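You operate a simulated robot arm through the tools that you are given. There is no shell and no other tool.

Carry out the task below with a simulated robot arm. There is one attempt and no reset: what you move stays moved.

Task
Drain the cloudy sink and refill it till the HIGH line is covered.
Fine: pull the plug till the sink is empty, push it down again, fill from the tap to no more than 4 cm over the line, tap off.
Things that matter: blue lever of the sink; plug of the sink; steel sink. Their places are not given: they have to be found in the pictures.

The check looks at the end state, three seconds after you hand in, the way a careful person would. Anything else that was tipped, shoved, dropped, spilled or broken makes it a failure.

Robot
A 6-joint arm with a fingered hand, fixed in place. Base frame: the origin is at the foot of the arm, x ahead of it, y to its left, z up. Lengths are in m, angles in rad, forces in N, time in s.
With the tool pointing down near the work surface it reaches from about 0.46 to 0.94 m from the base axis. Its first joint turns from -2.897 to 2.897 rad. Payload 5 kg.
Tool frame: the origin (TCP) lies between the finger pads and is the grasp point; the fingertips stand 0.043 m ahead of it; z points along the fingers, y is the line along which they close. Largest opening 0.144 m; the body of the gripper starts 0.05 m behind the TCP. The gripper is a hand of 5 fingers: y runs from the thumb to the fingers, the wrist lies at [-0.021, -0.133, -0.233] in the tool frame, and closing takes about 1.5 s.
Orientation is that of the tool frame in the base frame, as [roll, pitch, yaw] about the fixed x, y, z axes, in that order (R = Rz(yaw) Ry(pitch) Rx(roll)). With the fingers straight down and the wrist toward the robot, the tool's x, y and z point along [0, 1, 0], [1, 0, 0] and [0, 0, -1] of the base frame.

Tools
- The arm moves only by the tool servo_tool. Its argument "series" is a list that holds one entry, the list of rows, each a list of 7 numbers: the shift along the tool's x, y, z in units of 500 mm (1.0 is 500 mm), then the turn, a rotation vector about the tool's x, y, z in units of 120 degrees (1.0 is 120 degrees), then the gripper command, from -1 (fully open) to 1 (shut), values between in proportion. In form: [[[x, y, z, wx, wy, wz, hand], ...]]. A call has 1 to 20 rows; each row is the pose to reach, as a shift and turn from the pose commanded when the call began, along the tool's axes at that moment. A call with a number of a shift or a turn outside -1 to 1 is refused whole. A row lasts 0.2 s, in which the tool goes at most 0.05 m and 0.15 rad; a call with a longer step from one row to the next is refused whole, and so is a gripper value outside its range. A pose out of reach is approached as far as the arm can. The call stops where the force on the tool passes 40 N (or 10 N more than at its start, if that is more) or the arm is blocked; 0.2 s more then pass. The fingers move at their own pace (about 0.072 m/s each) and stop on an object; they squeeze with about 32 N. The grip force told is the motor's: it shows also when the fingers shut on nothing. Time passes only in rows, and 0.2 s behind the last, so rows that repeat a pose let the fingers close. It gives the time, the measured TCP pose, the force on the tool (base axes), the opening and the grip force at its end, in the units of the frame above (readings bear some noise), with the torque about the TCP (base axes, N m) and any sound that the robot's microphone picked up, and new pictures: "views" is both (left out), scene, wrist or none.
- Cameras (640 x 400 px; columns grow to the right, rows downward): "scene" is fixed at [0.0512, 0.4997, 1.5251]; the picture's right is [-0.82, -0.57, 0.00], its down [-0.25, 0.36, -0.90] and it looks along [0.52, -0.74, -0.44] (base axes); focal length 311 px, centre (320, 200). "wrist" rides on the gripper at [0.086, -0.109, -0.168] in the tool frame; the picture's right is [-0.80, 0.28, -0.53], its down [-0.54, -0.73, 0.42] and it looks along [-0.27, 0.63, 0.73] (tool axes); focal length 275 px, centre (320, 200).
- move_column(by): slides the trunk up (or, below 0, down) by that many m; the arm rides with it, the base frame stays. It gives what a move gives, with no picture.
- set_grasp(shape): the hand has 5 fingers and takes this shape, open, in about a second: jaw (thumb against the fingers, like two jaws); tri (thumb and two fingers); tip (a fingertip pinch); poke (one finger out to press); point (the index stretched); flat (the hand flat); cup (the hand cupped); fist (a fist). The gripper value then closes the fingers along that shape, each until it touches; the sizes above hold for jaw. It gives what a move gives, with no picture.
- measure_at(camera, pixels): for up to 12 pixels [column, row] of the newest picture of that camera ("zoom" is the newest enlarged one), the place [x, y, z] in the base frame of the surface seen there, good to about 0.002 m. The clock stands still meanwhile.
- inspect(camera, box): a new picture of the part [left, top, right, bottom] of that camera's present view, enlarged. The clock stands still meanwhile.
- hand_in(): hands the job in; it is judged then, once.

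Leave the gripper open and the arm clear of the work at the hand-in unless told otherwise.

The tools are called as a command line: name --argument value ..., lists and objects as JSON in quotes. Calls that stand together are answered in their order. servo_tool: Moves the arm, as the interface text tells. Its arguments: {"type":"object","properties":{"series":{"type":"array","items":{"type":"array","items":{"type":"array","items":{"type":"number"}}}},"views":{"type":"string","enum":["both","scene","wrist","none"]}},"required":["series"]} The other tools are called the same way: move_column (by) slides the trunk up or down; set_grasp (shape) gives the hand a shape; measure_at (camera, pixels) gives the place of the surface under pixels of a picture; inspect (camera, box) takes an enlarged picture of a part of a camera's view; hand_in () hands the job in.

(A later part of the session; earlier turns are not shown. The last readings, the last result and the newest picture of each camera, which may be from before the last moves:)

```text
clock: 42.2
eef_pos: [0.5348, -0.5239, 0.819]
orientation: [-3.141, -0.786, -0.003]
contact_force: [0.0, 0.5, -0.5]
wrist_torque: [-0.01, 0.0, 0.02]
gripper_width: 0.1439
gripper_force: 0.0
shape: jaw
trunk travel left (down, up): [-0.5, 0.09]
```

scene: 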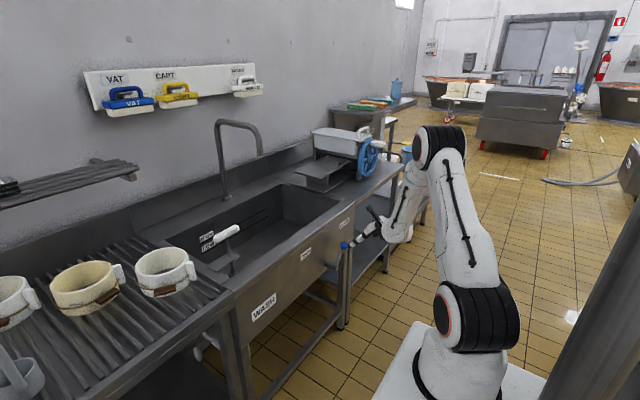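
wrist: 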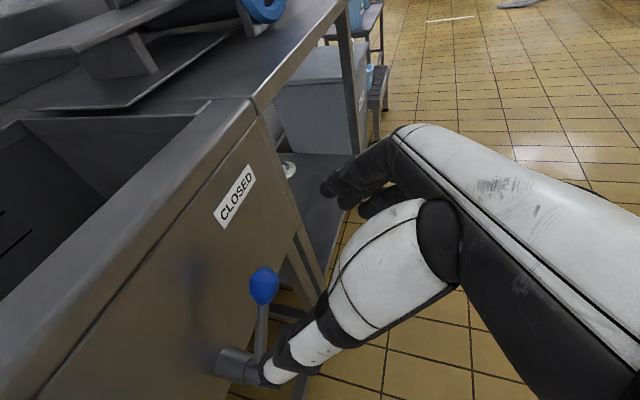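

The lever and hub are plainly visible in the wrist view (knob (264,286), hub (235,365)). I measure them again from here.

measure_at --camera "wrist" --pixels '[[264, 286], [264, 278], [261, 320], [258, 345], [232, 352], [222, 362], [248, 375], [260, 352], [240, 360]]'

inspect --camera "wrist" --box '[180, 220, 340, 400]'

inspect --camera "scene" --box '[290, 180, 430, 300]'

```text
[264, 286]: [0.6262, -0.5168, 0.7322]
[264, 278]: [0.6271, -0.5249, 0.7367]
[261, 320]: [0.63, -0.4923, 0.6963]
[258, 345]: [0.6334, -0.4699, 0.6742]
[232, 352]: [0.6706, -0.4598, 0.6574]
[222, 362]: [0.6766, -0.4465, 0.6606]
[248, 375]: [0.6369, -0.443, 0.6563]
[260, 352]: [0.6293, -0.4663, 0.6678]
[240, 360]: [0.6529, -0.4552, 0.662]
```

```text
2.22 times, centred on (260, 310) of wrist
```

zoom: 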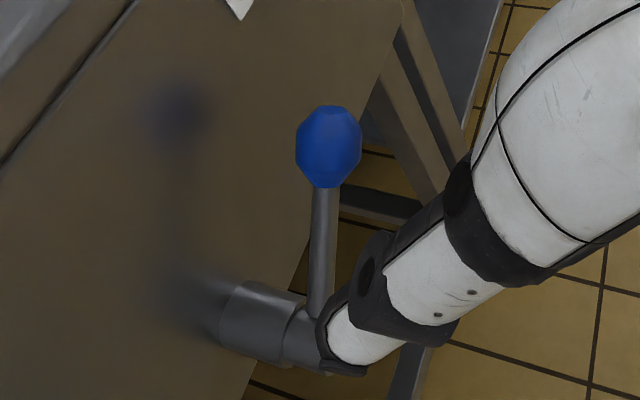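

```text
3.33 times, centred on (360, 240) of scene
```

zoom: 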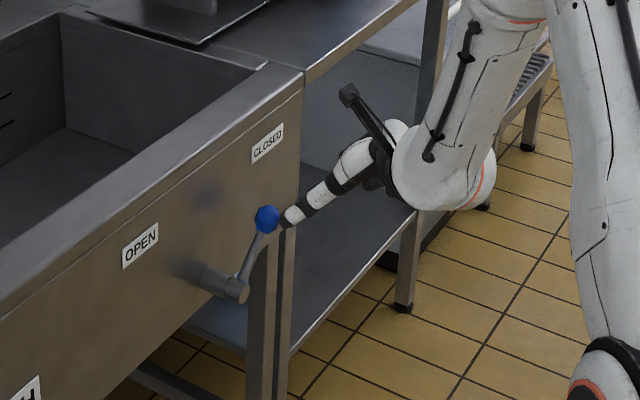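

The way is free on both sides of the knob. I advance 12 cm along the finger axis with the hand fully open so the knob ends between thumb and fingers.

servo_tool --series '[[[0, 0, 0.05, 0, 0, 0, -1], [0, 0, 0.1, 0, 0, 0, -1], [0, 0, 0.15, 0, 0, 0, -1], [0, 0, 0.2, 0, 0, 0, -1], [0, 0, 0.24, 0, 0, 0, -1]]]' --views "both"

```text
clock: 43.5
eef_pos: [0.6036, -0.5364, 0.7287]
orientation: [-3.124, -0.802, 0.017]
contact_force: [0.5, -0.4, -0.1]
wrist_torque: [-0.01, 0.06, -0.02]
gripper_width: 0.1437
gripper_force: 0.1
shape: jaw
out of reach, approached as far as the arm can: row 3, 4, 5
trunk travel left (down, up): [-0.5, 0.09]
```

scene: 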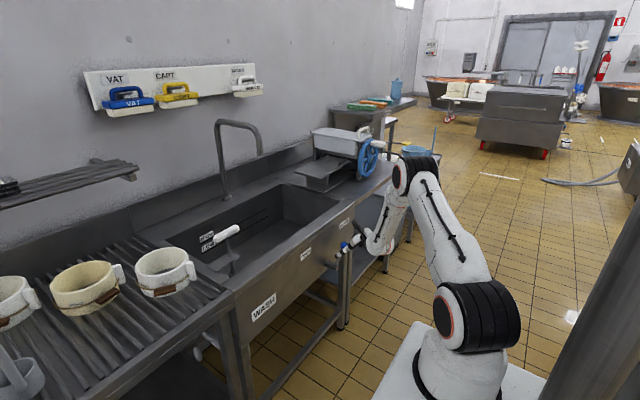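
wrist: 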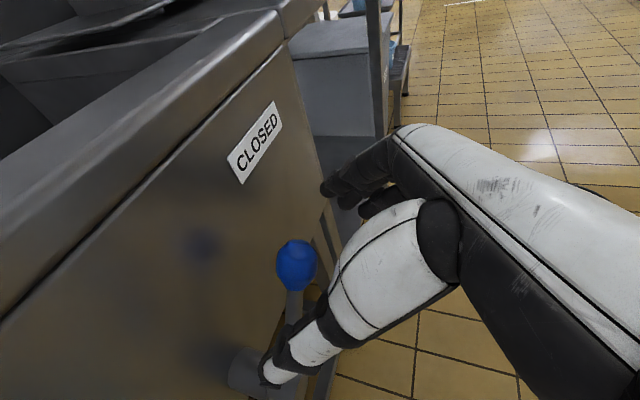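

The arm's low reach ends here ("out of reach"). I back out along the same line, rise 25 cm, and then lower the trunk to give the arm a better working height.

servo_tool --series '[[[0, 0, -0.05, 0, 0, 0, -1], [0, 0, -0.1, 0, 0, 0, -1], [0, 0, -0.15, 0, 0, 0, -1], [0, 0, -0.2, 0, 0, 0, -1], [0, 0, -0.24, 0, 0, 0, -1], [0, 0, -0.24, 0, 0, 0, -1]]]' --views "none"

```text
clock: 44.9
eef_pos: [0.5203, -0.5353, 0.8161]
orientation: [3.141, -0.787, 0.002]
contact_force: [0.6, -0.2, 0.2]
wrist_torque: [-0.03, -0.03, -0.02]
gripper_width: 0.1438
gripper_force: 0.1
shape: jaw
out of reach, approached as far as the arm can: row 1
trunk travel left (down, up): [-0.5, 0.09]
```

Back at (0.520,-0.535,0.816). Now straight up 25 cm.

servo_tool --series '[[[0.059, 0, -0.0588, 0, 0, 0, -1], [0.118, 0, -0.1177, 0, 0, 0, -1], [0.177, 0, -0.1765, 0, 0, 0, -1], [0.236, 0, -0.2353, 0, 0, 0, -1], [0.295, 0, -0.2942, 0, 0, 0, -1], [0.354, 0, -0.353, 0, 0, 0, -1], [0.354, 0, -0.353, 0, 0, 0, -1]]]' --views "scene"

```text
clock: 46.5
eef_pos: [0.5193, -0.5346, 1.0636]
orientation: [-3.14, -0.787, -0.004]
contact_force: [-0.4, 0.5, -0.2]
wrist_torque: [0.02, 0.0, -0.02]
gripper_width: 0.1441
gripper_force: 0.0
shape: jaw
trunk travel left (down, up): [-0.5, 0.09]
```

scene: 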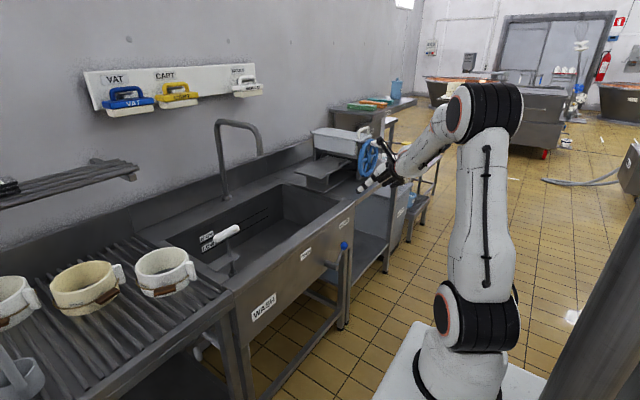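

Now I lower the trunk by 25 cm; the hand goes down with it in free space in front of the sink.

move_column --by -0.25

```text
clock: 49.0
eef_pos: [0.5195, -0.536, 0.8127]
orientation: [-3.141, -0.787, -0.002]
contact_force: [-0.1, 0.1, 0.6]
wrist_torque: [-0.02, 0.02, 0.03]
gripper_width: 0.1444
gripper_force: 0.0
shape: jaw
trunk travel left (down, up): [-0.25, 0.34]
```

The trunk is down. I correct sideways by ~1–1.4 cm and advance along the finger axis again to TCP ≈(0.621,-0.525,0.731).

servo_tool --series '[[[0.0276, -0.022, 0.0, 0, 0, 0, -1], [0.0276, -0.022, 0.05, 0, 0, 0, -1], [0.0276, -0.022, 0.1, 0, 0, 0, -1], [0.0276, -0.022, 0.15, 0, 0, 0, -1], [0.0276, -0.022, 0.2, 0, 0, 0, -1], [0.0276, -0.022, 0.23, 0, 0, 0, -1], [0.0276, -0.022, 0.259, 0, 0, 0, -1]]]' --views "both"

```text
clock: 50.6
eef_pos: [0.6132, -0.5336, 0.7342]
orientation: [-3.129, -0.795, 0.006]
contact_force: [0.2, -0.9, 1.1]
wrist_torque: [0.0, 0.0, 0.02]
gripper_width: 0.144
gripper_force: 0.1
shape: jaw
out of reach, approached as far as the arm can: row 6, 7
trunk travel left (down, up): [-0.25, 0.34]
```

scene: 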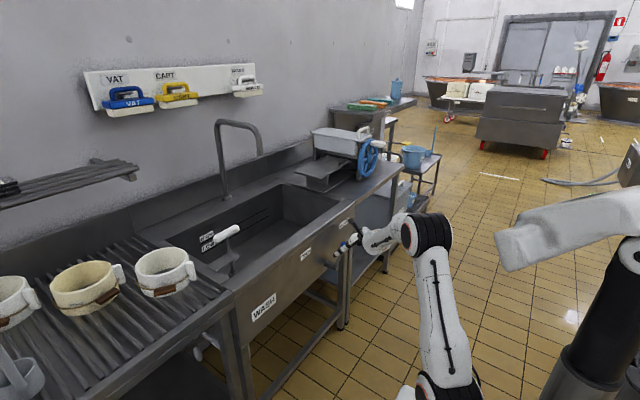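
wrist: 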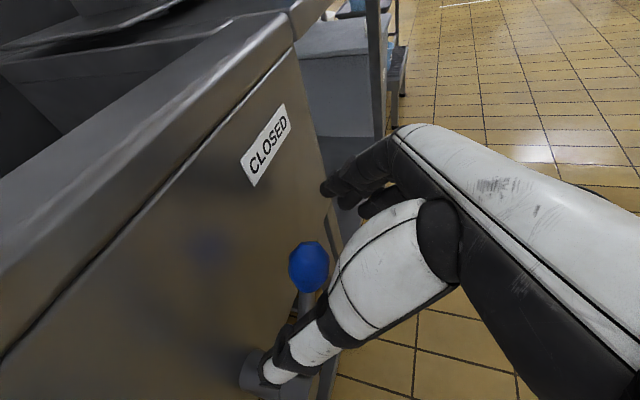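

The knob now lies between thumb and fingers (about 27 mm ahead of the TCP, still within the fingertips), though this is at the edge of reach. I narrow the hand partly (to ≈9 cm) with a tiny back-off so the cage fits closer, and look.

servo_tool --series '[[[0, -0.008, -0.004, 0, 0, 0, -0.5], [0, -0.016, -0.008, 0, 0, 0, -0.2], [0, -0.016, -0.008, 0, 0, 0, -0.2], [0, -0.016, -0.008, 0, 0, 0, -0.2], [0, -0.016, -0.008, 0, 0, 0, -0.2]]]' --views "both"

```text
clock: 51.8
eef_pos: [0.6066, -0.5223, 0.7328]
orientation: [-3.087, -0.779, -0.012]
contact_force: [0.0, 0.2, 0.8]
wrist_torque: [0.01, -0.01, 0.0]
gripper_width: 0.0866
gripper_force: 0.0
shape: jaw
out of reach, approached as far as the arm can: row 1, 2, 3
trunk travel left (down, up): [-0.25, 0.34]
```

scene: 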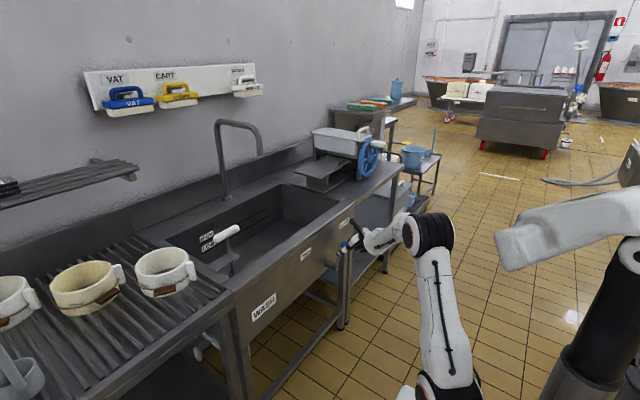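
wrist: 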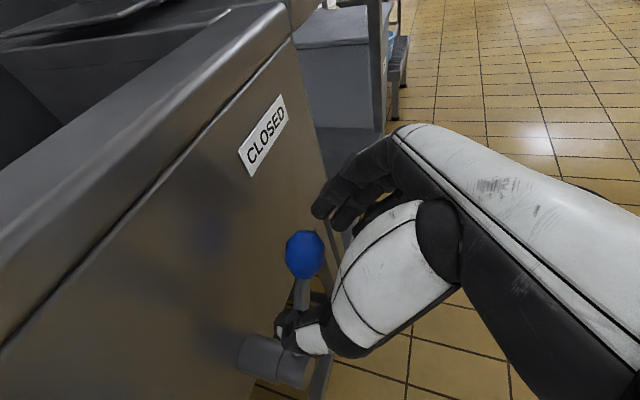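

The arm is near a straight-wrist singularity here (forearm and hand in line), so reach is poor. I open again, back out, rise, and lower the trunk further so that the hand bends down naturally relative to the forearm.

servo_tool --series '[[[0, 0, 0, 0, 0, 0, -1], [0, 0, 0, 0, 0, 0, -1], [0, 0, 0, 0, 0, 0, -1], [0, 0, 0, 0, 0, 0, -1], [0, 0, -0.05, 0, 0, 0, -1], [0, 0, -0.1, 0, 0, 0, -1], [0, 0, -0.15, 0, 0, 0, -1], [0, 0, -0.2, 0, 0, 0, -1], [0, 0, -0.25, 0, 0, 0, -1], [0, 0, -0.25, 0, 0, 0, -1]]]' --views "scene"

```text
clock: 54.0
eef_pos: [0.5229, -0.5275, 0.826]
orientation: [3.14, -0.786, 0.0]
contact_force: [-0.1, 0.4, -0.2]
wrist_torque: [-0.04, 0.02, 0.0]
gripper_width: 0.1435
gripper_force: 0.0
shape: jaw
trunk travel left (down, up): [-0.25, 0.34]
```

scene: 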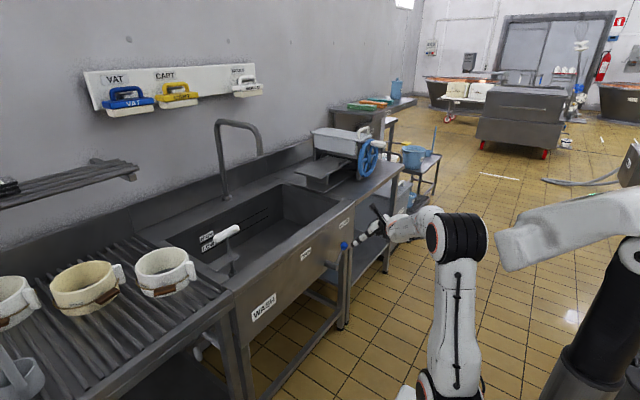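

Clear of the lever. I rise 22 cm and then lower the trunk by 22 cm.

servo_tool --series '[[[0.0624, 0, -0.0622, 0, 0, 0, -1], [0.1248, 0, -0.1244, 0, 0, 0, -1], [0.1872, 0, -0.1866, 0, 0, 0, -1], [0.2496, 0, -0.2488, 0, 0, 0, -1], [0.312, 0, -0.311, 0, 0, 0, -1], [0.312, 0, -0.311, 0, 0, 0, -1]]]' --views "none"

move_column --by -0.22

```text
clock: 55.4
eef_pos: [0.5207, -0.526, 1.0469]
orientation: [3.141, -0.787, -0.003]
contact_force: [-0.2, -0.3, 1.1]
wrist_torque: [-0.02, 0.05, 0.0]
gripper_width: 0.1435
gripper_force: 0.1
shape: jaw
trunk travel left (down, up): [-0.25, 0.34]
```

```text
clock: 57.8
eef_pos: [0.522, -0.5266, 0.8266]
orientation: [3.14, -0.788, 0.0]
contact_force: [-0.4, -0.3, -0.1]
wrist_torque: [-0.01, -0.04, 0.01]
gripper_width: 0.1437
gripper_force: 0.1
shape: jaw
trunk travel left (down, up): [-0.03, 0.56]
```

Now I advance along the finger axis by ≈13.7 cm again.

servo_tool --series '[[[0.004, 0, 0.05, 0, 0, 0, -1], [0.004, 0, 0.1, 0, 0, 0, -1], [0.004, 0, 0.15, 0, 0, 0, -1], [0.004, 0, 0.2, 0, 0, 0, -1], [0.004, 0, 0.24, 0, 0, 0, -1], [0.004, 0, 0.275, 0, 0, 0, -1]]]' --views "both"

```text
clock: 59.2
eef_pos: [0.6209, -0.5254, 0.731]
orientation: [3.141, -0.789, -0.002]
contact_force: [0.2, 0.4, 1.3]
wrist_torque: [0.02, 0.07, 0.04]
gripper_width: 0.1438
gripper_force: 0.0
shape: jaw
trunk travel left (down, up): [-0.03, 0.56]
```

scene: 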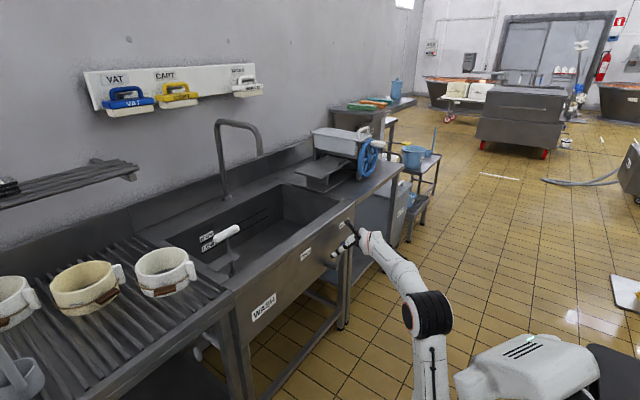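
wrist: 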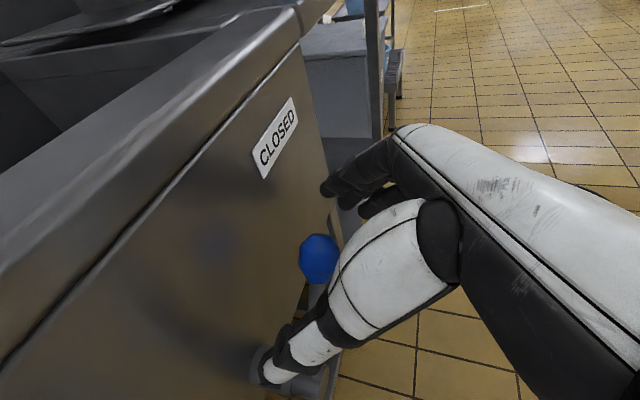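

This time it reached exactly (0.621,-0.525,0.731). I narrow the hand to ≈8.6 cm around the knob.

servo_tool --series '[[[0, 0, 0, 0, 0, 0, -0.6], [0, 0, 0, 0, 0, 0, -0.2], [0, 0, 0, 0, 0, 0, -0.2], [0, 0, 0, 0, 0, 0, -0.2], [0, 0, 0, 0, 0, 0, -0.2]]]' --views "both"

inspect --camera "wrist" --box '[220, 160, 440, 400]'

inspect --camera "scene" --box '[290, 190, 410, 300]'

```text
clock: 60.4
eef_pos: [0.6202, -0.5248, 0.7301]
orientation: [-3.141, -0.786, -0.002]
contact_force: [0.1, 0.1, -1.3]
wrist_torque: [0.0, 0.03, -0.02]
gripper_width: 0.0865
gripper_force: 0.0
shape: jaw
trunk travel left (down, up): [-0.03, 0.56]
```

scene: 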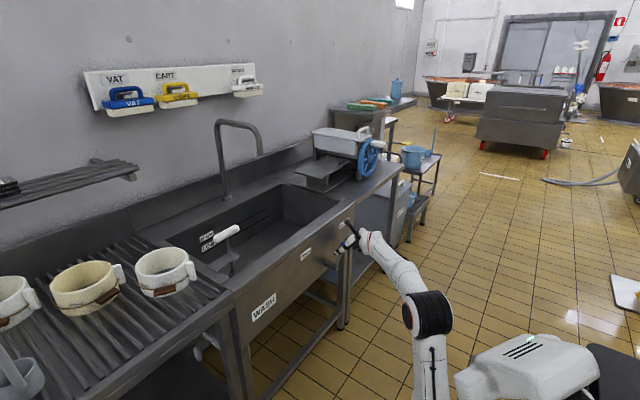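
wrist: 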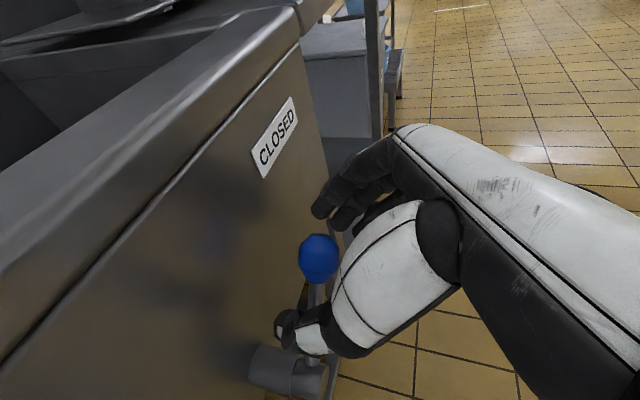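

```text
1.67 times, centred on (330, 280) of wrist
```

zoom: 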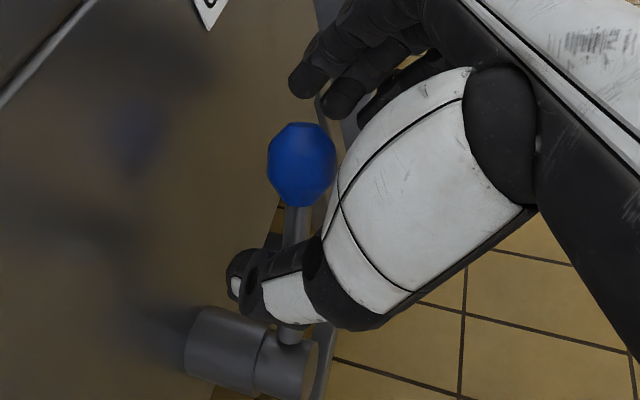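

```text
3.64 times, centred on (350, 245) of scene
```

zoom: 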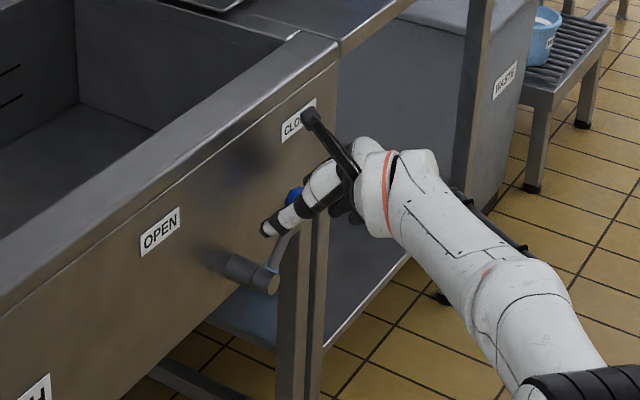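

I measure fingertip and thumb-tip spots against the knob before pushing.

measure_at --camera "wrist" --pixels '[[320, 210], [340, 222], [318, 258], [285, 325], [300, 330], [315, 342], [316, 290]]'

```text
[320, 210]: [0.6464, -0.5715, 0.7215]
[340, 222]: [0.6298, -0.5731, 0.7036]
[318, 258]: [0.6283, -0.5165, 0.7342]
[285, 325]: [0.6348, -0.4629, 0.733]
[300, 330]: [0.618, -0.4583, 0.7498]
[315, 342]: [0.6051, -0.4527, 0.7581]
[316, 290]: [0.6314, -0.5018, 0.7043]
```

The cage is right: fingertips at y≈-0.572, thumb at ≈-0.46, knob at -0.525. I push the knob along its arc toward OPEN, up to about vertical, and see what the tap does.

servo_tool --series '[[[0, -0.03, 0, 0, 0, 0, -0.2], [0, -0.06, 0, 0, 0, 0, -0.2], [0.0122, -0.08, -0.0121, 0, 0, 0, -0.2], [0.0227, -0.102, -0.0226, 0, 0, 0, -0.2], [0.0307, -0.126, -0.0306, 0, 0, 0, -0.2], [0.0361, -0.15, -0.036, 0, 0, 0, -0.2], [0.0402, -0.176, -0.0401, 0, 0, 0, -0.2], [0.0411, -0.202, -0.0409, 0, 0, 0, -0.2]]]' --views "both"

```text
clock: 62.2
eef_pos: [0.6216, -0.4237, 0.7585]
orientation: [-3.14, -0.788, -0.003]
contact_force: [1.3, -2.5, 0.2]
wrist_torque: [-0.05, -0.02, 0.0]
gripper_width: 0.0881
gripper_force: 0.1
shape: jaw
trunk travel left (down, up): [-0.03, 0.56]
```

scene: 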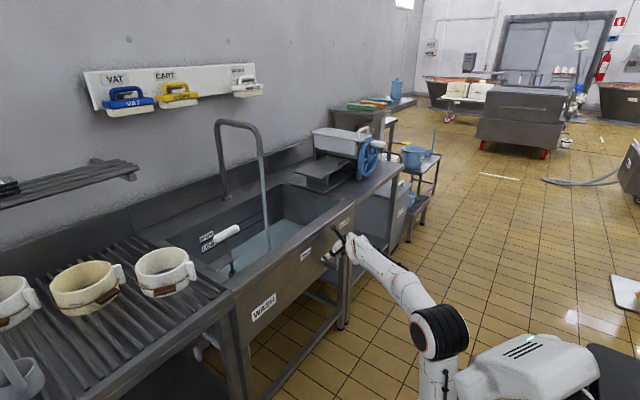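
wrist: 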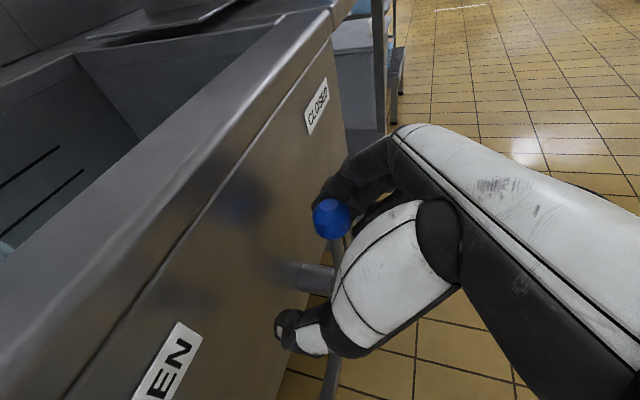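

Water is flowing from the spout into the sink (blue-tinted stream at (265,200)). I measure the water level now and the lever knob.

measure_at --camera "scene" --pixels '[[250, 250], [285, 230], [300, 220], [240, 258], [334, 250], [350, 238]]'

measure_at --camera "wrist" --pixels '[[331, 218], [331, 208], [320, 190], [285, 325]]'

inspect --camera "scene" --box '[170, 120, 370, 290]'

```text
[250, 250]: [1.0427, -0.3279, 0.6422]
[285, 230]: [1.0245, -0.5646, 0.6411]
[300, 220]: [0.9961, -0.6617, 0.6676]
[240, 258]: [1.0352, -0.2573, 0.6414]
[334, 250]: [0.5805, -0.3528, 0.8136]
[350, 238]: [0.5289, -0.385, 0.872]
```

```text
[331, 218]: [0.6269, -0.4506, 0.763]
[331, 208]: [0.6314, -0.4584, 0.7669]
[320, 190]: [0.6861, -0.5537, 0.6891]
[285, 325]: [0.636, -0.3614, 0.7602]
```

```text
2.35 times, centred on (270, 205) of scene
```

zoom: 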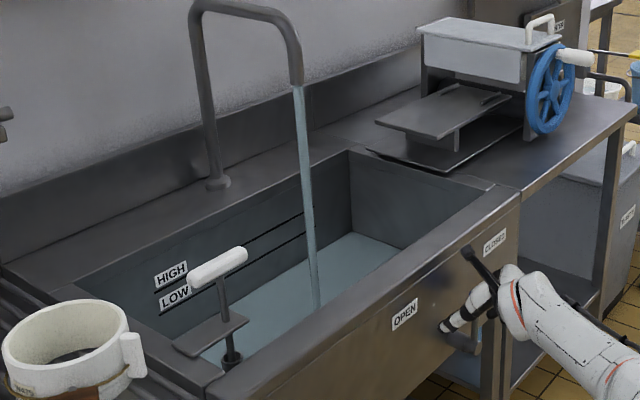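

The lever is about vertical, the tap runs, and the film of water is clear. I hold here 2 s to learn the fill rate.

servo_tool --series '[[[0, 0, 0, 0, 0, 0, -0.2], [0, 0, 0, 0, 0, 0, -0.2], [0, 0, 0, 0, 0, 0, -0.2], [0, 0, 0, 0, 0, 0, -0.2], [0, 0, 0, 0, 0, 0, -0.2], [0, 0, 0, 0, 0, 0, -0.2], [0, 0, 0, 0, 0, 0, -0.2], [0, 0, 0, 0, 0, 0, -0.2], [0, 0, 0, 0, 0, 0, -0.2], [0, 0, 0, 0, 0, 0, -0.2]]]' --views "scene"

measure_at --camera "scene" --pixels '[[250, 250], [285, 230], [240, 258], [225, 232]]'

```text
clock: 64.4
eef_pos: [0.6212, -0.4245, 0.7594]
orientation: [-3.14, -0.789, -0.003]
contact_force: [1.1, 0.0, 0.7]
wrist_torque: [-0.01, -0.01, 0.05]
gripper_width: 0.0872
gripper_force: 0.0
shape: jaw
trunk travel left (down, up): [-0.03, 0.56]
```

scene: 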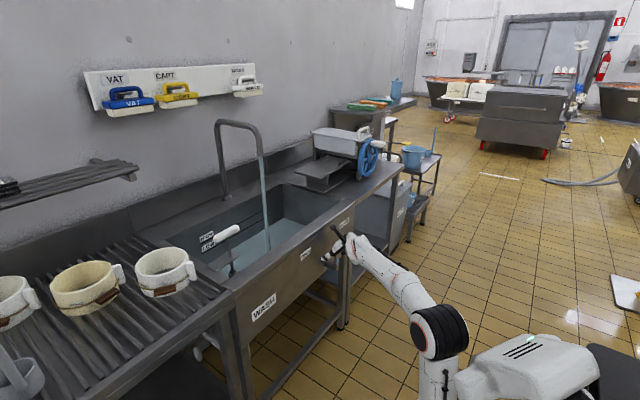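

```text
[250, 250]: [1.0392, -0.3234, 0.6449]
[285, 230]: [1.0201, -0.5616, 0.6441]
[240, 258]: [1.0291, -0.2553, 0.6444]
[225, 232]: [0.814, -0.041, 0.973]
```

About 1.3 mm/s at half open – the handle is still at 0.973 (plug seated) and water stays. I push the lever further toward OPEN along the arc.

servo_tool --series '[[[-0.0021, -0.026, 0.0021, 0, 0, 0, -0.2], [-0.0042, -0.052, 0.0042, 0, 0, 0, -0.2], [-0.011, -0.076, 0.011, 0, 0, 0, -0.2], [-0.0184, -0.1, 0.0184, 0, 0, 0, -0.2], [-0.026, -0.115, 0.026, 0, 0, 0, -0.2], [-0.033, -0.13, 0.033, 0, 0, 0, -0.2]]]' --views "both"

measure_at --camera "wrist" --pixels '[[331, 218], [335, 235], [335, 210], [330, 200]]'

measure_at --camera "scene" --pixels '[[250, 250], [285, 230], [240, 258], [225, 232]]'

```text
clock: 65.8
eef_pos: [0.6222, -0.3599, 0.7368]
orientation: [-3.141, -0.786, -0.003]
contact_force: [-0.4, -1.8, 1.2]
wrist_torque: [-0.11, 0.02, -0.04]
gripper_width: 0.0875
gripper_force: 0.1
shape: jaw
trunk travel left (down, up): [-0.03, 0.56]
```

scene: 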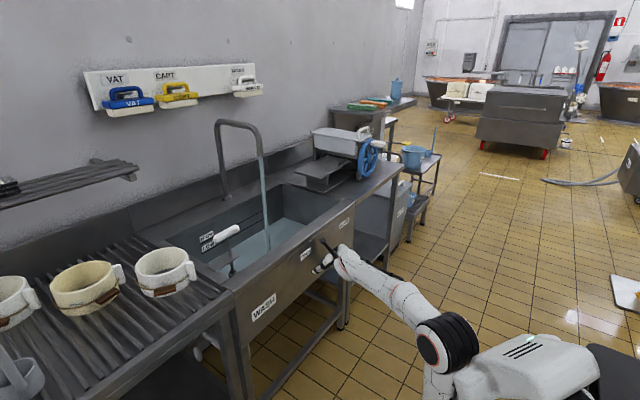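
wrist: 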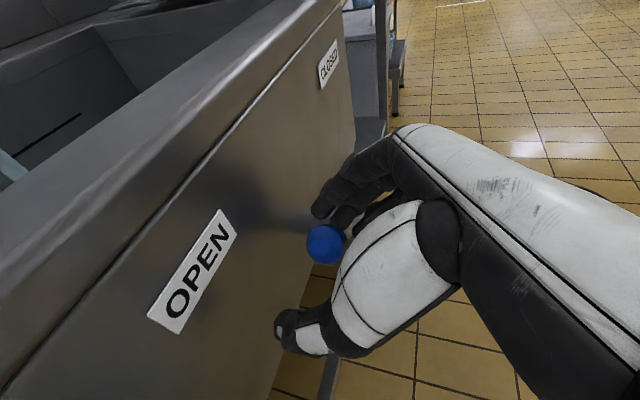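

```text
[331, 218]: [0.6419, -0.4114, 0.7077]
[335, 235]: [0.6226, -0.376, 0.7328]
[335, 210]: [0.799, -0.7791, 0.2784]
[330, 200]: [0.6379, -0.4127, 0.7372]
```

```text
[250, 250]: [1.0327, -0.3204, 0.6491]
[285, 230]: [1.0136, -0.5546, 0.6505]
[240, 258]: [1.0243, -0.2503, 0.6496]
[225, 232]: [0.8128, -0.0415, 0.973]
```

The lever is fully over (knob y≈-0.38) and the rate is now ≈3.7 mm/s; level 0.650. Target about 0.772 – I hold ~8 s and re-measure.

servo_tool --series '[[[0, 0, 0, 0, 0, 0, -0.2], [0, 0, 0, 0, 0, 0, -0.2], [0, 0, 0, 0, 0, 0, -0.2], [0, 0, 0, 0, 0, 0, -0.2], [0, 0, 0, 0, 0, 0, -0.2], [0, 0, 0, 0, 0, 0, -0.2], [0, 0, 0, 0, 0, 0, -0.2], [0, 0, 0, 0, 0, 0, -0.2], [0, 0, 0, 0, 0, 0, -0.2], [0, 0, 0, 0, 0, 0, -0.2], [0, 0, 0, 0, 0, 0, -0.2], [0, 0, 0, 0, 0, 0, -0.2], [0, 0, 0, 0, 0, 0, -0.2], [0, 0, 0, 0, 0, 0, -0.2], [0, 0, 0, 0, 0, 0, -0.2], [0, 0, 0, 0, 0, 0, -0.2], [0, 0, 0, 0, 0, 0, -0.2], [0, 0, 0, 0, 0, 0, -0.2], [0, 0, 0, 0, 0, 0, -0.2], [0, 0, 0, 0, 0, 0, -0.2]]]' --views "scene"

measure_at --camera "scene" --pixels '[[250, 250], [285, 230], [240, 258], [225, 232]]'

```text
clock: 70.0
eef_pos: [0.6207, -0.3618, 0.7372]
orientation: [3.141, -0.786, -0.001]
contact_force: [-0.8, -1.8, 1.0]
wrist_torque: [-0.1, -0.01, -0.05]
gripper_width: 0.0875
gripper_force: 0.0
shape: jaw
trunk travel left (down, up): [-0.03, 0.56]
```

scene: 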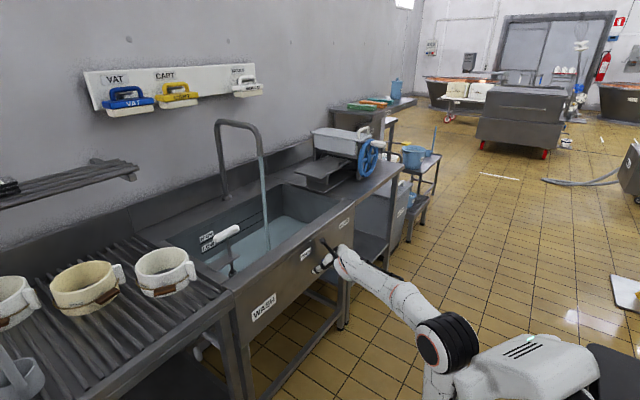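

```text
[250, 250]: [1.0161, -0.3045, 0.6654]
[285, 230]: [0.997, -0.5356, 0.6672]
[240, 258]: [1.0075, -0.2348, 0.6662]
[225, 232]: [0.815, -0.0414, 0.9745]
```

Rate ≈3.95 mm/s, level 0.666 at t=70. I let it run four more 4.2-s holds, then measure again.

servo_tool --series '[[[0, 0, 0, 0, 0, 0, -0.2], [0, 0, 0, 0, 0, 0, -0.2], [0, 0, 0, 0, 0, 0, -0.2], [0, 0, 0, 0, 0, 0, -0.2], [0, 0, 0, 0, 0, 0, -0.2], [0, 0, 0, 0, 0, 0, -0.2], [0, 0, 0, 0, 0, 0, -0.2], [0, 0, 0, 0, 0, 0, -0.2], [0, 0, 0, 0, 0, 0, -0.2], [0, 0, 0, 0, 0, 0, -0.2], [0, 0, 0, 0, 0, 0, -0.2], [0, 0, 0, 0, 0, 0, -0.2], [0, 0, 0, 0, 0, 0, -0.2], [0, 0, 0, 0, 0, 0, -0.2], [0, 0, 0, 0, 0, 0, -0.2], [0, 0, 0, 0, 0, 0, -0.2], [0, 0, 0, 0, 0, 0, -0.2], [0, 0, 0, 0, 0, 0, -0.2], [0, 0, 0, 0, 0, 0, -0.2], [0, 0, 0, 0, 0, 0, -0.2]]]' --views "none"

servo_tool --series '[[[0, 0, 0, 0, 0, 0, -0.2], [0, 0, 0, 0, 0, 0, -0.2], [0, 0, 0, 0, 0, 0, -0.2], [0, 0, 0, 0, 0, 0, -0.2], [0, 0, 0, 0, 0, 0, -0.2], [0, 0, 0, 0, 0, 0, -0.2], [0, 0, 0, 0, 0, 0, -0.2], [0, 0, 0, 0, 0, 0, -0.2], [0, 0, 0, 0, 0, 0, -0.2], [0, 0, 0, 0, 0, 0, -0.2], [0, 0, 0, 0, 0, 0, -0.2], [0, 0, 0, 0, 0, 0, -0.2], [0, 0, 0, 0, 0, 0, -0.2], [0, 0, 0, 0, 0, 0, -0.2], [0, 0, 0, 0, 0, 0, -0.2], [0, 0, 0, 0, 0, 0, -0.2], [0, 0, 0, 0, 0, 0, -0.2], [0, 0, 0, 0, 0, 0, -0.2], [0, 0, 0, 0, 0, 0, -0.2], [0, 0, 0, 0, 0, 0, -0.2]]]' --views "scene"

measure_at --camera "scene" --pixels '[[250, 250], [285, 230], [240, 258], [225, 232]]'

```text
clock: 74.2
eef_pos: [0.6208, -0.3607, 0.7365]
orientation: [3.141, -0.786, -0.001]
contact_force: [-0.2, -1.6, 0.6]
wrist_torque: [-0.1, 0.03, -0.01]
gripper_width: 0.0875
gripper_force: 0.0
shape: jaw
trunk travel left (down, up): [-0.03, 0.56]
```

```text
clock: 78.4
eef_pos: [0.6218, -0.3602, 0.7366]
orientation: [-3.14, -0.786, -0.003]
contact_force: [-0.8, -1.2, 0.6]
wrist_torque: [-0.12, 0.02, -0.05]
gripper_width: 0.0877
gripper_force: 0.1
shape: jaw
trunk travel left (down, up): [-0.03, 0.56]
```

scene: 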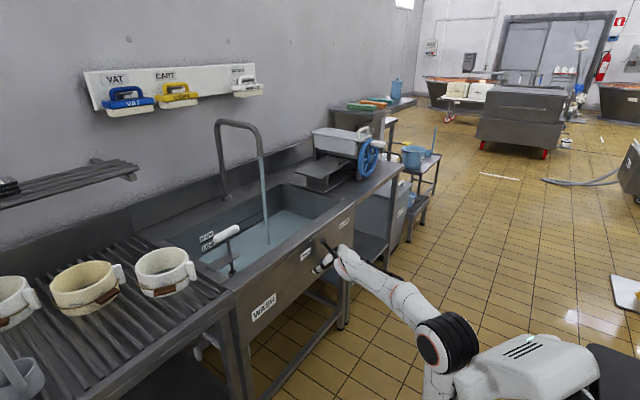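

```text
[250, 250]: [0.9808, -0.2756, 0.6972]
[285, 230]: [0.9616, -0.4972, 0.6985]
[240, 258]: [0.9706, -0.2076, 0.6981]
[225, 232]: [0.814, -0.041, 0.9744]
```

Level 0.698 at t=78.4 (3.8 mm/s). Two more holds, then measure.

servo_tool --series '[[[0, 0, 0, 0, 0, 0, -0.2], [0, 0, 0, 0, 0, 0, -0.2], [0, 0, 0, 0, 0, 0, -0.2], [0, 0, 0, 0, 0, 0, -0.2], [0, 0, 0, 0, 0, 0, -0.2], [0, 0, 0, 0, 0, 0, -0.2], [0, 0, 0, 0, 0, 0, -0.2], [0, 0, 0, 0, 0, 0, -0.2], [0, 0, 0, 0, 0, 0, -0.2], [0, 0, 0, 0, 0, 0, -0.2], [0, 0, 0, 0, 0, 0, -0.2], [0, 0, 0, 0, 0, 0, -0.2], [0, 0, 0, 0, 0, 0, -0.2], [0, 0, 0, 0, 0, 0, -0.2], [0, 0, 0, 0, 0, 0, -0.2], [0, 0, 0, 0, 0, 0, -0.2], [0, 0, 0, 0, 0, 0, -0.2], [0, 0, 0, 0, 0, 0, -0.2], [0, 0, 0, 0, 0, 0, -0.2], [0, 0, 0, 0, 0, 0, -0.2]]]' --views "none"

servo_tool --series '[[[0, 0, 0, 0, 0, 0, -0.2], [0, 0, 0, 0, 0, 0, -0.2], [0, 0, 0, 0, 0, 0, -0.2], [0, 0, 0, 0, 0, 0, -0.2], [0, 0, 0, 0, 0, 0, -0.2], [0, 0, 0, 0, 0, 0, -0.2], [0, 0, 0, 0, 0, 0, -0.2], [0, 0, 0, 0, 0, 0, -0.2], [0, 0, 0, 0, 0, 0, -0.2], [0, 0, 0, 0, 0, 0, -0.2], [0, 0, 0, 0, 0, 0, -0.2], [0, 0, 0, 0, 0, 0, -0.2], [0, 0, 0, 0, 0, 0, -0.2], [0, 0, 0, 0, 0, 0, -0.2], [0, 0, 0, 0, 0, 0, -0.2], [0, 0, 0, 0, 0, 0, -0.2], [0, 0, 0, 0, 0, 0, -0.2], [0, 0, 0, 0, 0, 0, -0.2], [0, 0, 0, 0, 0, 0, -0.2], [0, 0, 0, 0, 0, 0, -0.2]]]' --views "both"

measure_at --camera "scene" --pixels '[[250, 250], [285, 230], [240, 258], [225, 232]]'

measure_at --camera "wrist" --pixels '[[325, 245], [325, 238], [318, 245], [290, 320], [305, 330]]'

inspect --camera "wrist" --box '[220, 160, 440, 400]'

```text
clock: 82.6
eef_pos: [0.6205, -0.3591, 0.7371]
orientation: [-3.141, -0.787, -0.001]
contact_force: [-0.8, -1.9, 1.3]
wrist_torque: [-0.09, -0.03, 0.04]
gripper_width: 0.0874
gripper_force: 0.1
shape: jaw
trunk travel left (down, up): [-0.03, 0.56]
```

```text
clock: 86.8
eef_pos: [0.6213, -0.3601, 0.7365]
orientation: [-3.141, -0.788, -0.001]
contact_force: [0.1, -2.2, 0.6]
wrist_torque: [-0.11, 0.01, -0.02]
gripper_width: 0.0875
gripper_force: 0.1
shape: jaw
trunk travel left (down, up): [-0.03, 0.56]
```

scene: 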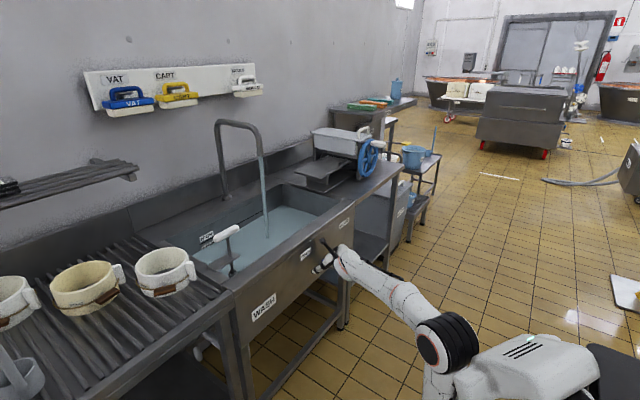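
wrist: 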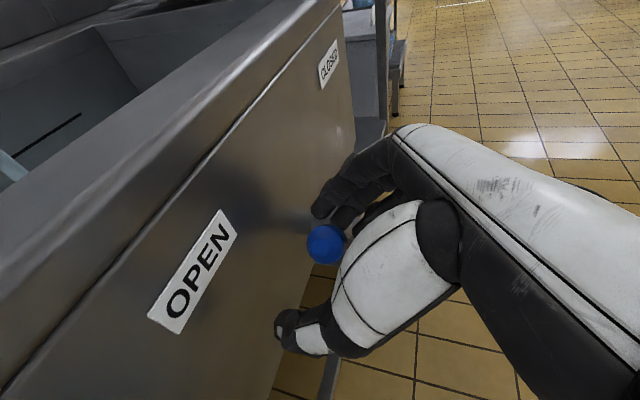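

```text
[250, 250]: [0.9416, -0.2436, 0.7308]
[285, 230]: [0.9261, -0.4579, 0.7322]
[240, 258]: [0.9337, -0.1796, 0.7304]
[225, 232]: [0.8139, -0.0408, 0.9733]
```

```text
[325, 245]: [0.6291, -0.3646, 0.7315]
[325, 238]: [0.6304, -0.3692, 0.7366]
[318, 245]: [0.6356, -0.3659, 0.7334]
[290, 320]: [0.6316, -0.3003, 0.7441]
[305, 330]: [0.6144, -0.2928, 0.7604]
```

```text
1.67 times, centred on (330, 280) of wrist
```

zoom: 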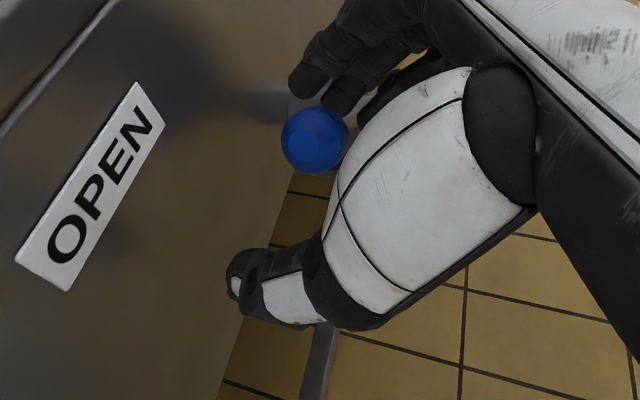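

Level 0.731 at t=86.8. While it fills, I bring the thumb up to the knob's left side by narrowing the hand to ≈4.5 cm so I can swing the lever back at will.

servo_tool --series '[[[0, 0, 0, 0, 0, 0, 0.0], [0, 0, 0, 0, 0, 0, 0.2], [0, 0, 0, 0, 0, 0, 0.35], [0, 0, 0, 0, 0, 0, 0.35], [0, 0, 0, 0, 0, 0, 0.35]]]' --views "both"

inspect --camera "wrist" --box '[220, 160, 440, 400]'

measure_at --camera "scene" --pixels '[[250, 250], [285, 230], [240, 258], [225, 232]]'

```text
clock: 88.0
eef_pos: [0.6212, -0.3605, 0.7374]
orientation: [-3.142, -0.79, -0.002]
contact_force: [-5.0, -18.0, 9.6]
wrist_torque: [-1.16, 0.04, -0.49]
gripper_width: 0.0555
gripper_force: 0.0
shape: jaw
trunk travel left (down, up): [-0.03, 0.56]
```

scene: 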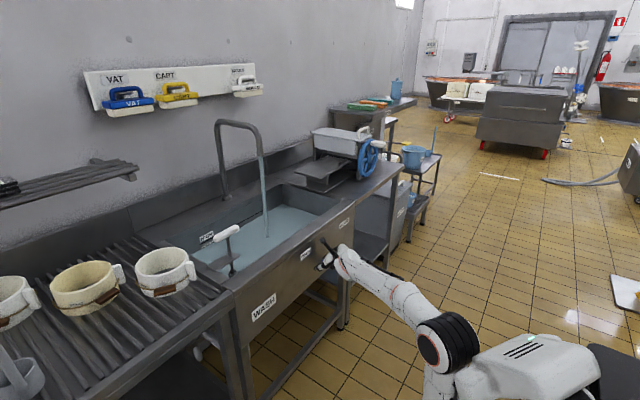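
wrist: 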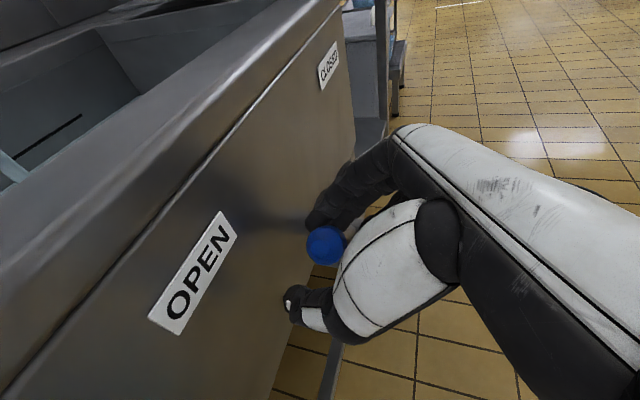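

```text
1.67 times, centred on (330, 280) of wrist
```

zoom: 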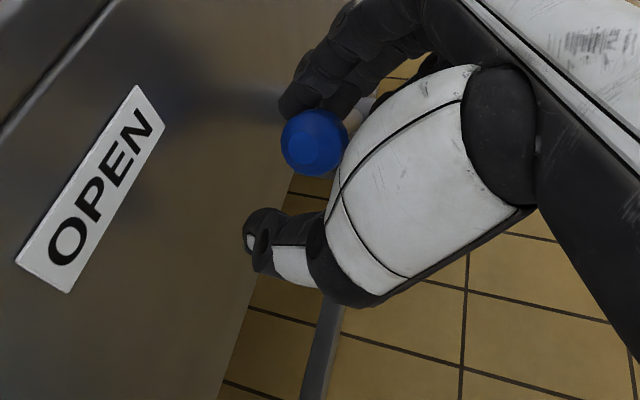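

```text
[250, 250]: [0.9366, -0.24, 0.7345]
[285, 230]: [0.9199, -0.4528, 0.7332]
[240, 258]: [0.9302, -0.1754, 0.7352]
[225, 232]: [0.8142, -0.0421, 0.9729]
```

The fingers press the knob against its open stop, so I shift the hand 2 cm toward -y to relieve it and bring the thumb to the knob, holding ~2 s while filling goes on.

servo_tool --series '[[[0, 0.02, 0.0, 0, 0, 0, 0.35], [0, 0.04, 0.0, 0, 0, 0, 0.35], [0, 0.04, 0.0, 0, 0, 0, 0.35], [0, 0.04, 0.0, 0, 0, 0, 0.35], [0, 0.04, 0.0, 0, 0, 0, 0.35], [0, 0.04, 0.0, 0, 0, 0, 0.35], [0, 0.04, 0.0, 0, 0, 0, 0.35], [0, 0.04, 0.0, 0, 0, 0, 0.35]]]' --views "both"

measure_at --camera "scene" --pixels '[[250, 250], [285, 230], [240, 258], [225, 232]]'

inspect --camera "wrist" --box '[220, 160, 440, 400]'

```text
clock: 89.8
eef_pos: [0.6215, -0.3802, 0.7356]
orientation: [-3.141, -0.786, -0.002]
contact_force: [2.4, -1.0, 2.6]
wrist_torque: [-0.09, -0.12, 0.06]
gripper_width: 0.0477
gripper_force: 0.2
shape: jaw
trunk travel left (down, up): [-0.03, 0.56]
```

scene: 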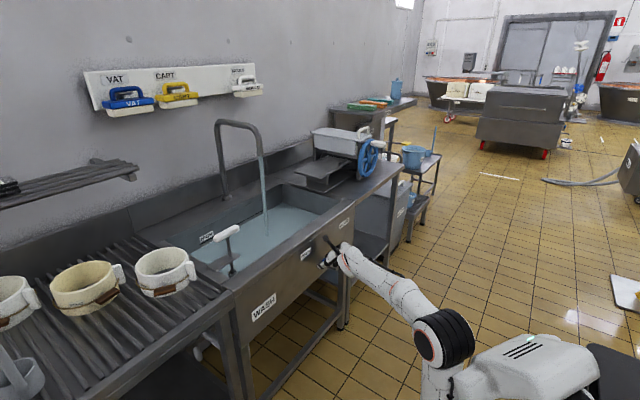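
wrist: 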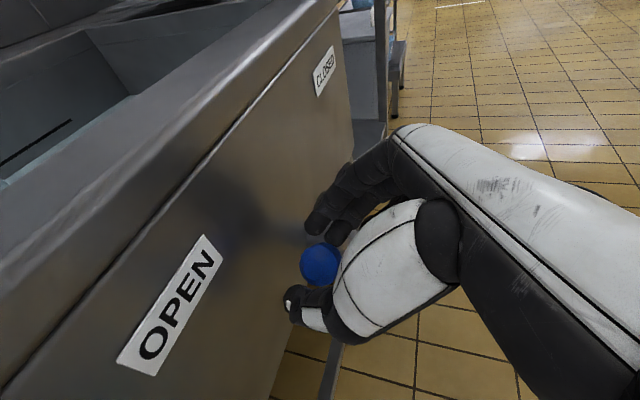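

```text
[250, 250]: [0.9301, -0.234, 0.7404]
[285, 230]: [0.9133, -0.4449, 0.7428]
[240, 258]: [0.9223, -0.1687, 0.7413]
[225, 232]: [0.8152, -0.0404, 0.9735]
```

```text
1.67 times, centred on (330, 280) of wrist
```

zoom: 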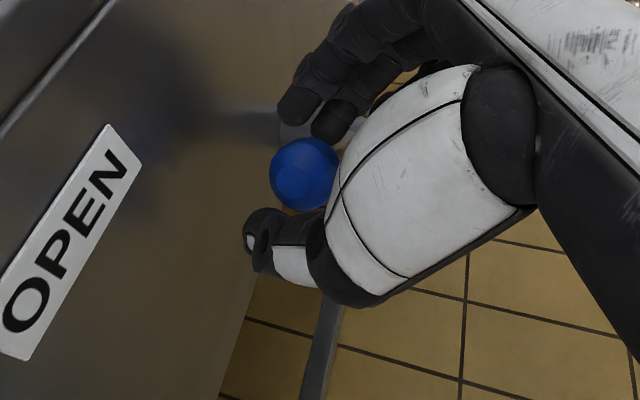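

The knob sits snugly between thumb and fingers; level 0.741. I hold 4.2 s more (expected ≈0.758).

servo_tool --series '[[[0, 0, 0, 0, 0, 0, 0.35], [0, 0, 0, 0, 0, 0, 0.35], [0, 0, 0, 0, 0, 0, 0.35], [0, 0, 0, 0, 0, 0, 0.35], [0, 0, 0, 0, 0, 0, 0.35], [0, 0, 0, 0, 0, 0, 0.35], [0, 0, 0, 0, 0, 0, 0.35], [0, 0, 0, 0, 0, 0, 0.35], [0, 0, 0, 0, 0, 0, 0.35], [0, 0, 0, 0, 0, 0, 0.35], [0, 0, 0, 0, 0, 0, 0.35], [0, 0, 0, 0, 0, 0, 0.35], [0, 0, 0, 0, 0, 0, 0.35], [0, 0, 0, 0, 0, 0, 0.35], [0, 0, 0, 0, 0, 0, 0.35], [0, 0, 0, 0, 0, 0, 0.35], [0, 0, 0, 0, 0, 0, 0.35], [0, 0, 0, 0, 0, 0, 0.35], [0, 0, 0, 0, 0, 0, 0.35], [0, 0, 0, 0, 0, 0, 0.35]]]' --views "scene"

measure_at --camera "scene" --pixels '[[250, 250], [285, 230], [240, 258], [225, 232]]'

```text
clock: 94.0
eef_pos: [0.6234, -0.3808, 0.7357]
orientation: [3.14, -0.789, -0.001]
contact_force: [2.5, -0.9, 2.1]
wrist_torque: [-0.07, -0.14, 0.04]
gripper_width: 0.0477
gripper_force: 0.0
shape: jaw
trunk travel left (down, up): [-0.03, 0.56]
```

scene: 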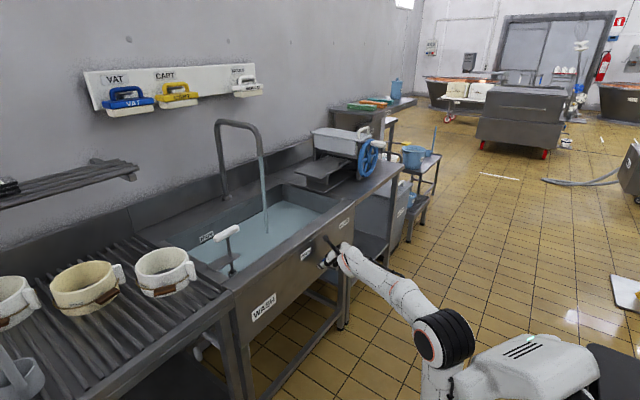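

```text
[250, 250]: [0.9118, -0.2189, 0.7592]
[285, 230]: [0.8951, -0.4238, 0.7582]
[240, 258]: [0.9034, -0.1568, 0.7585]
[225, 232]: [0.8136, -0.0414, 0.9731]
```

Level 0.7585, i.e. about at the HIGH line (0.757). I swing the lever back to about vertical to slow the flow and check that I have it under control.

servo_tool --series '[[[0.0057, 0.024, -0.0056, 0, 0, 0, 0.35], [0.0184, 0.06, -0.0184, 0, 0, 0, 0.35], [0.0269, 0.084, -0.0268, 0, 0, 0, 0.35], [0.0344, 0.11, -0.0343, 0, 0, 0, 0.35], [0.0375, 0.136, -0.0374, 0, 0, 0, 0.35], [0.0387, 0.164, -0.0385, 0, 0, 0, 0.35]]]' --views "both"

measure_at --camera "scene" --pixels '[[250, 250], [285, 230], [240, 258], [225, 232]]'

inspect --camera "wrist" --box '[220, 160, 440, 400]'

```text
clock: 95.4
eef_pos: [0.6212, -0.4626, 0.7632]
orientation: [-3.14, -0.788, -0.001]
contact_force: [1.8, 3.0, 0.5]
wrist_torque: [0.08, 0.0, -0.03]
gripper_width: 0.0481
gripper_force: 0.1
shape: jaw
trunk travel left (down, up): [-0.03, 0.56]
```

scene: 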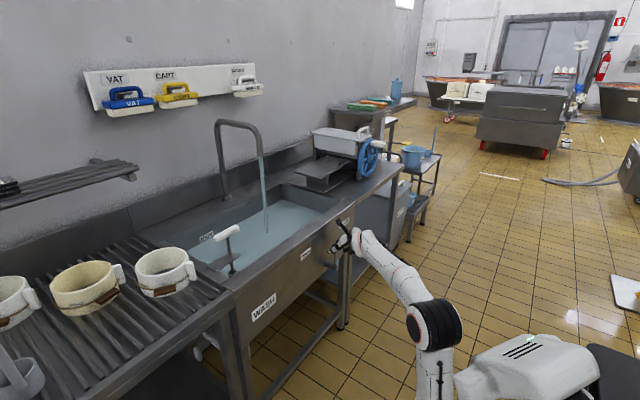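
wrist: 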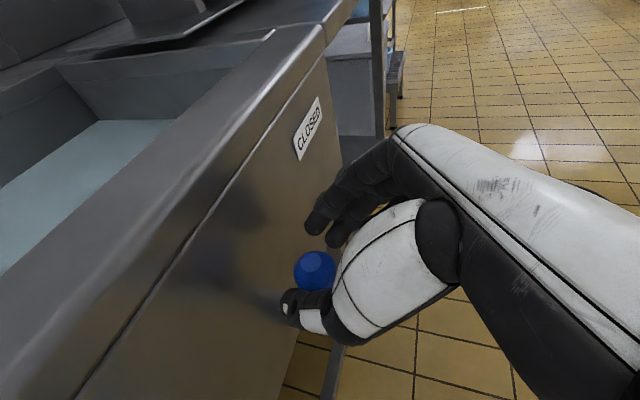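

```text
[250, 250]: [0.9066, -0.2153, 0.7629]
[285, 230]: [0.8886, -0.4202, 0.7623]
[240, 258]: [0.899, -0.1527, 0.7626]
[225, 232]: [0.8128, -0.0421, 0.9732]
```

```text
1.67 times, centred on (330, 280) of wrist
```

zoom: 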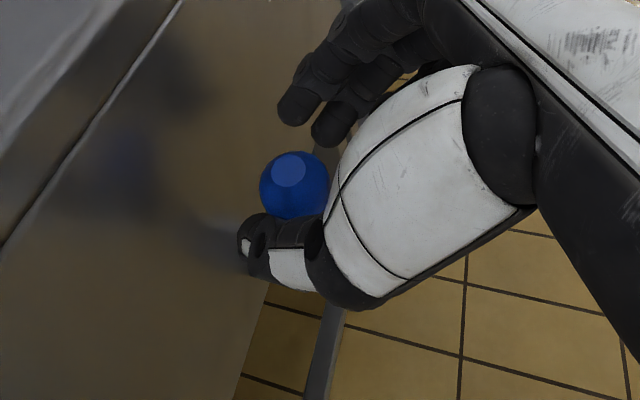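

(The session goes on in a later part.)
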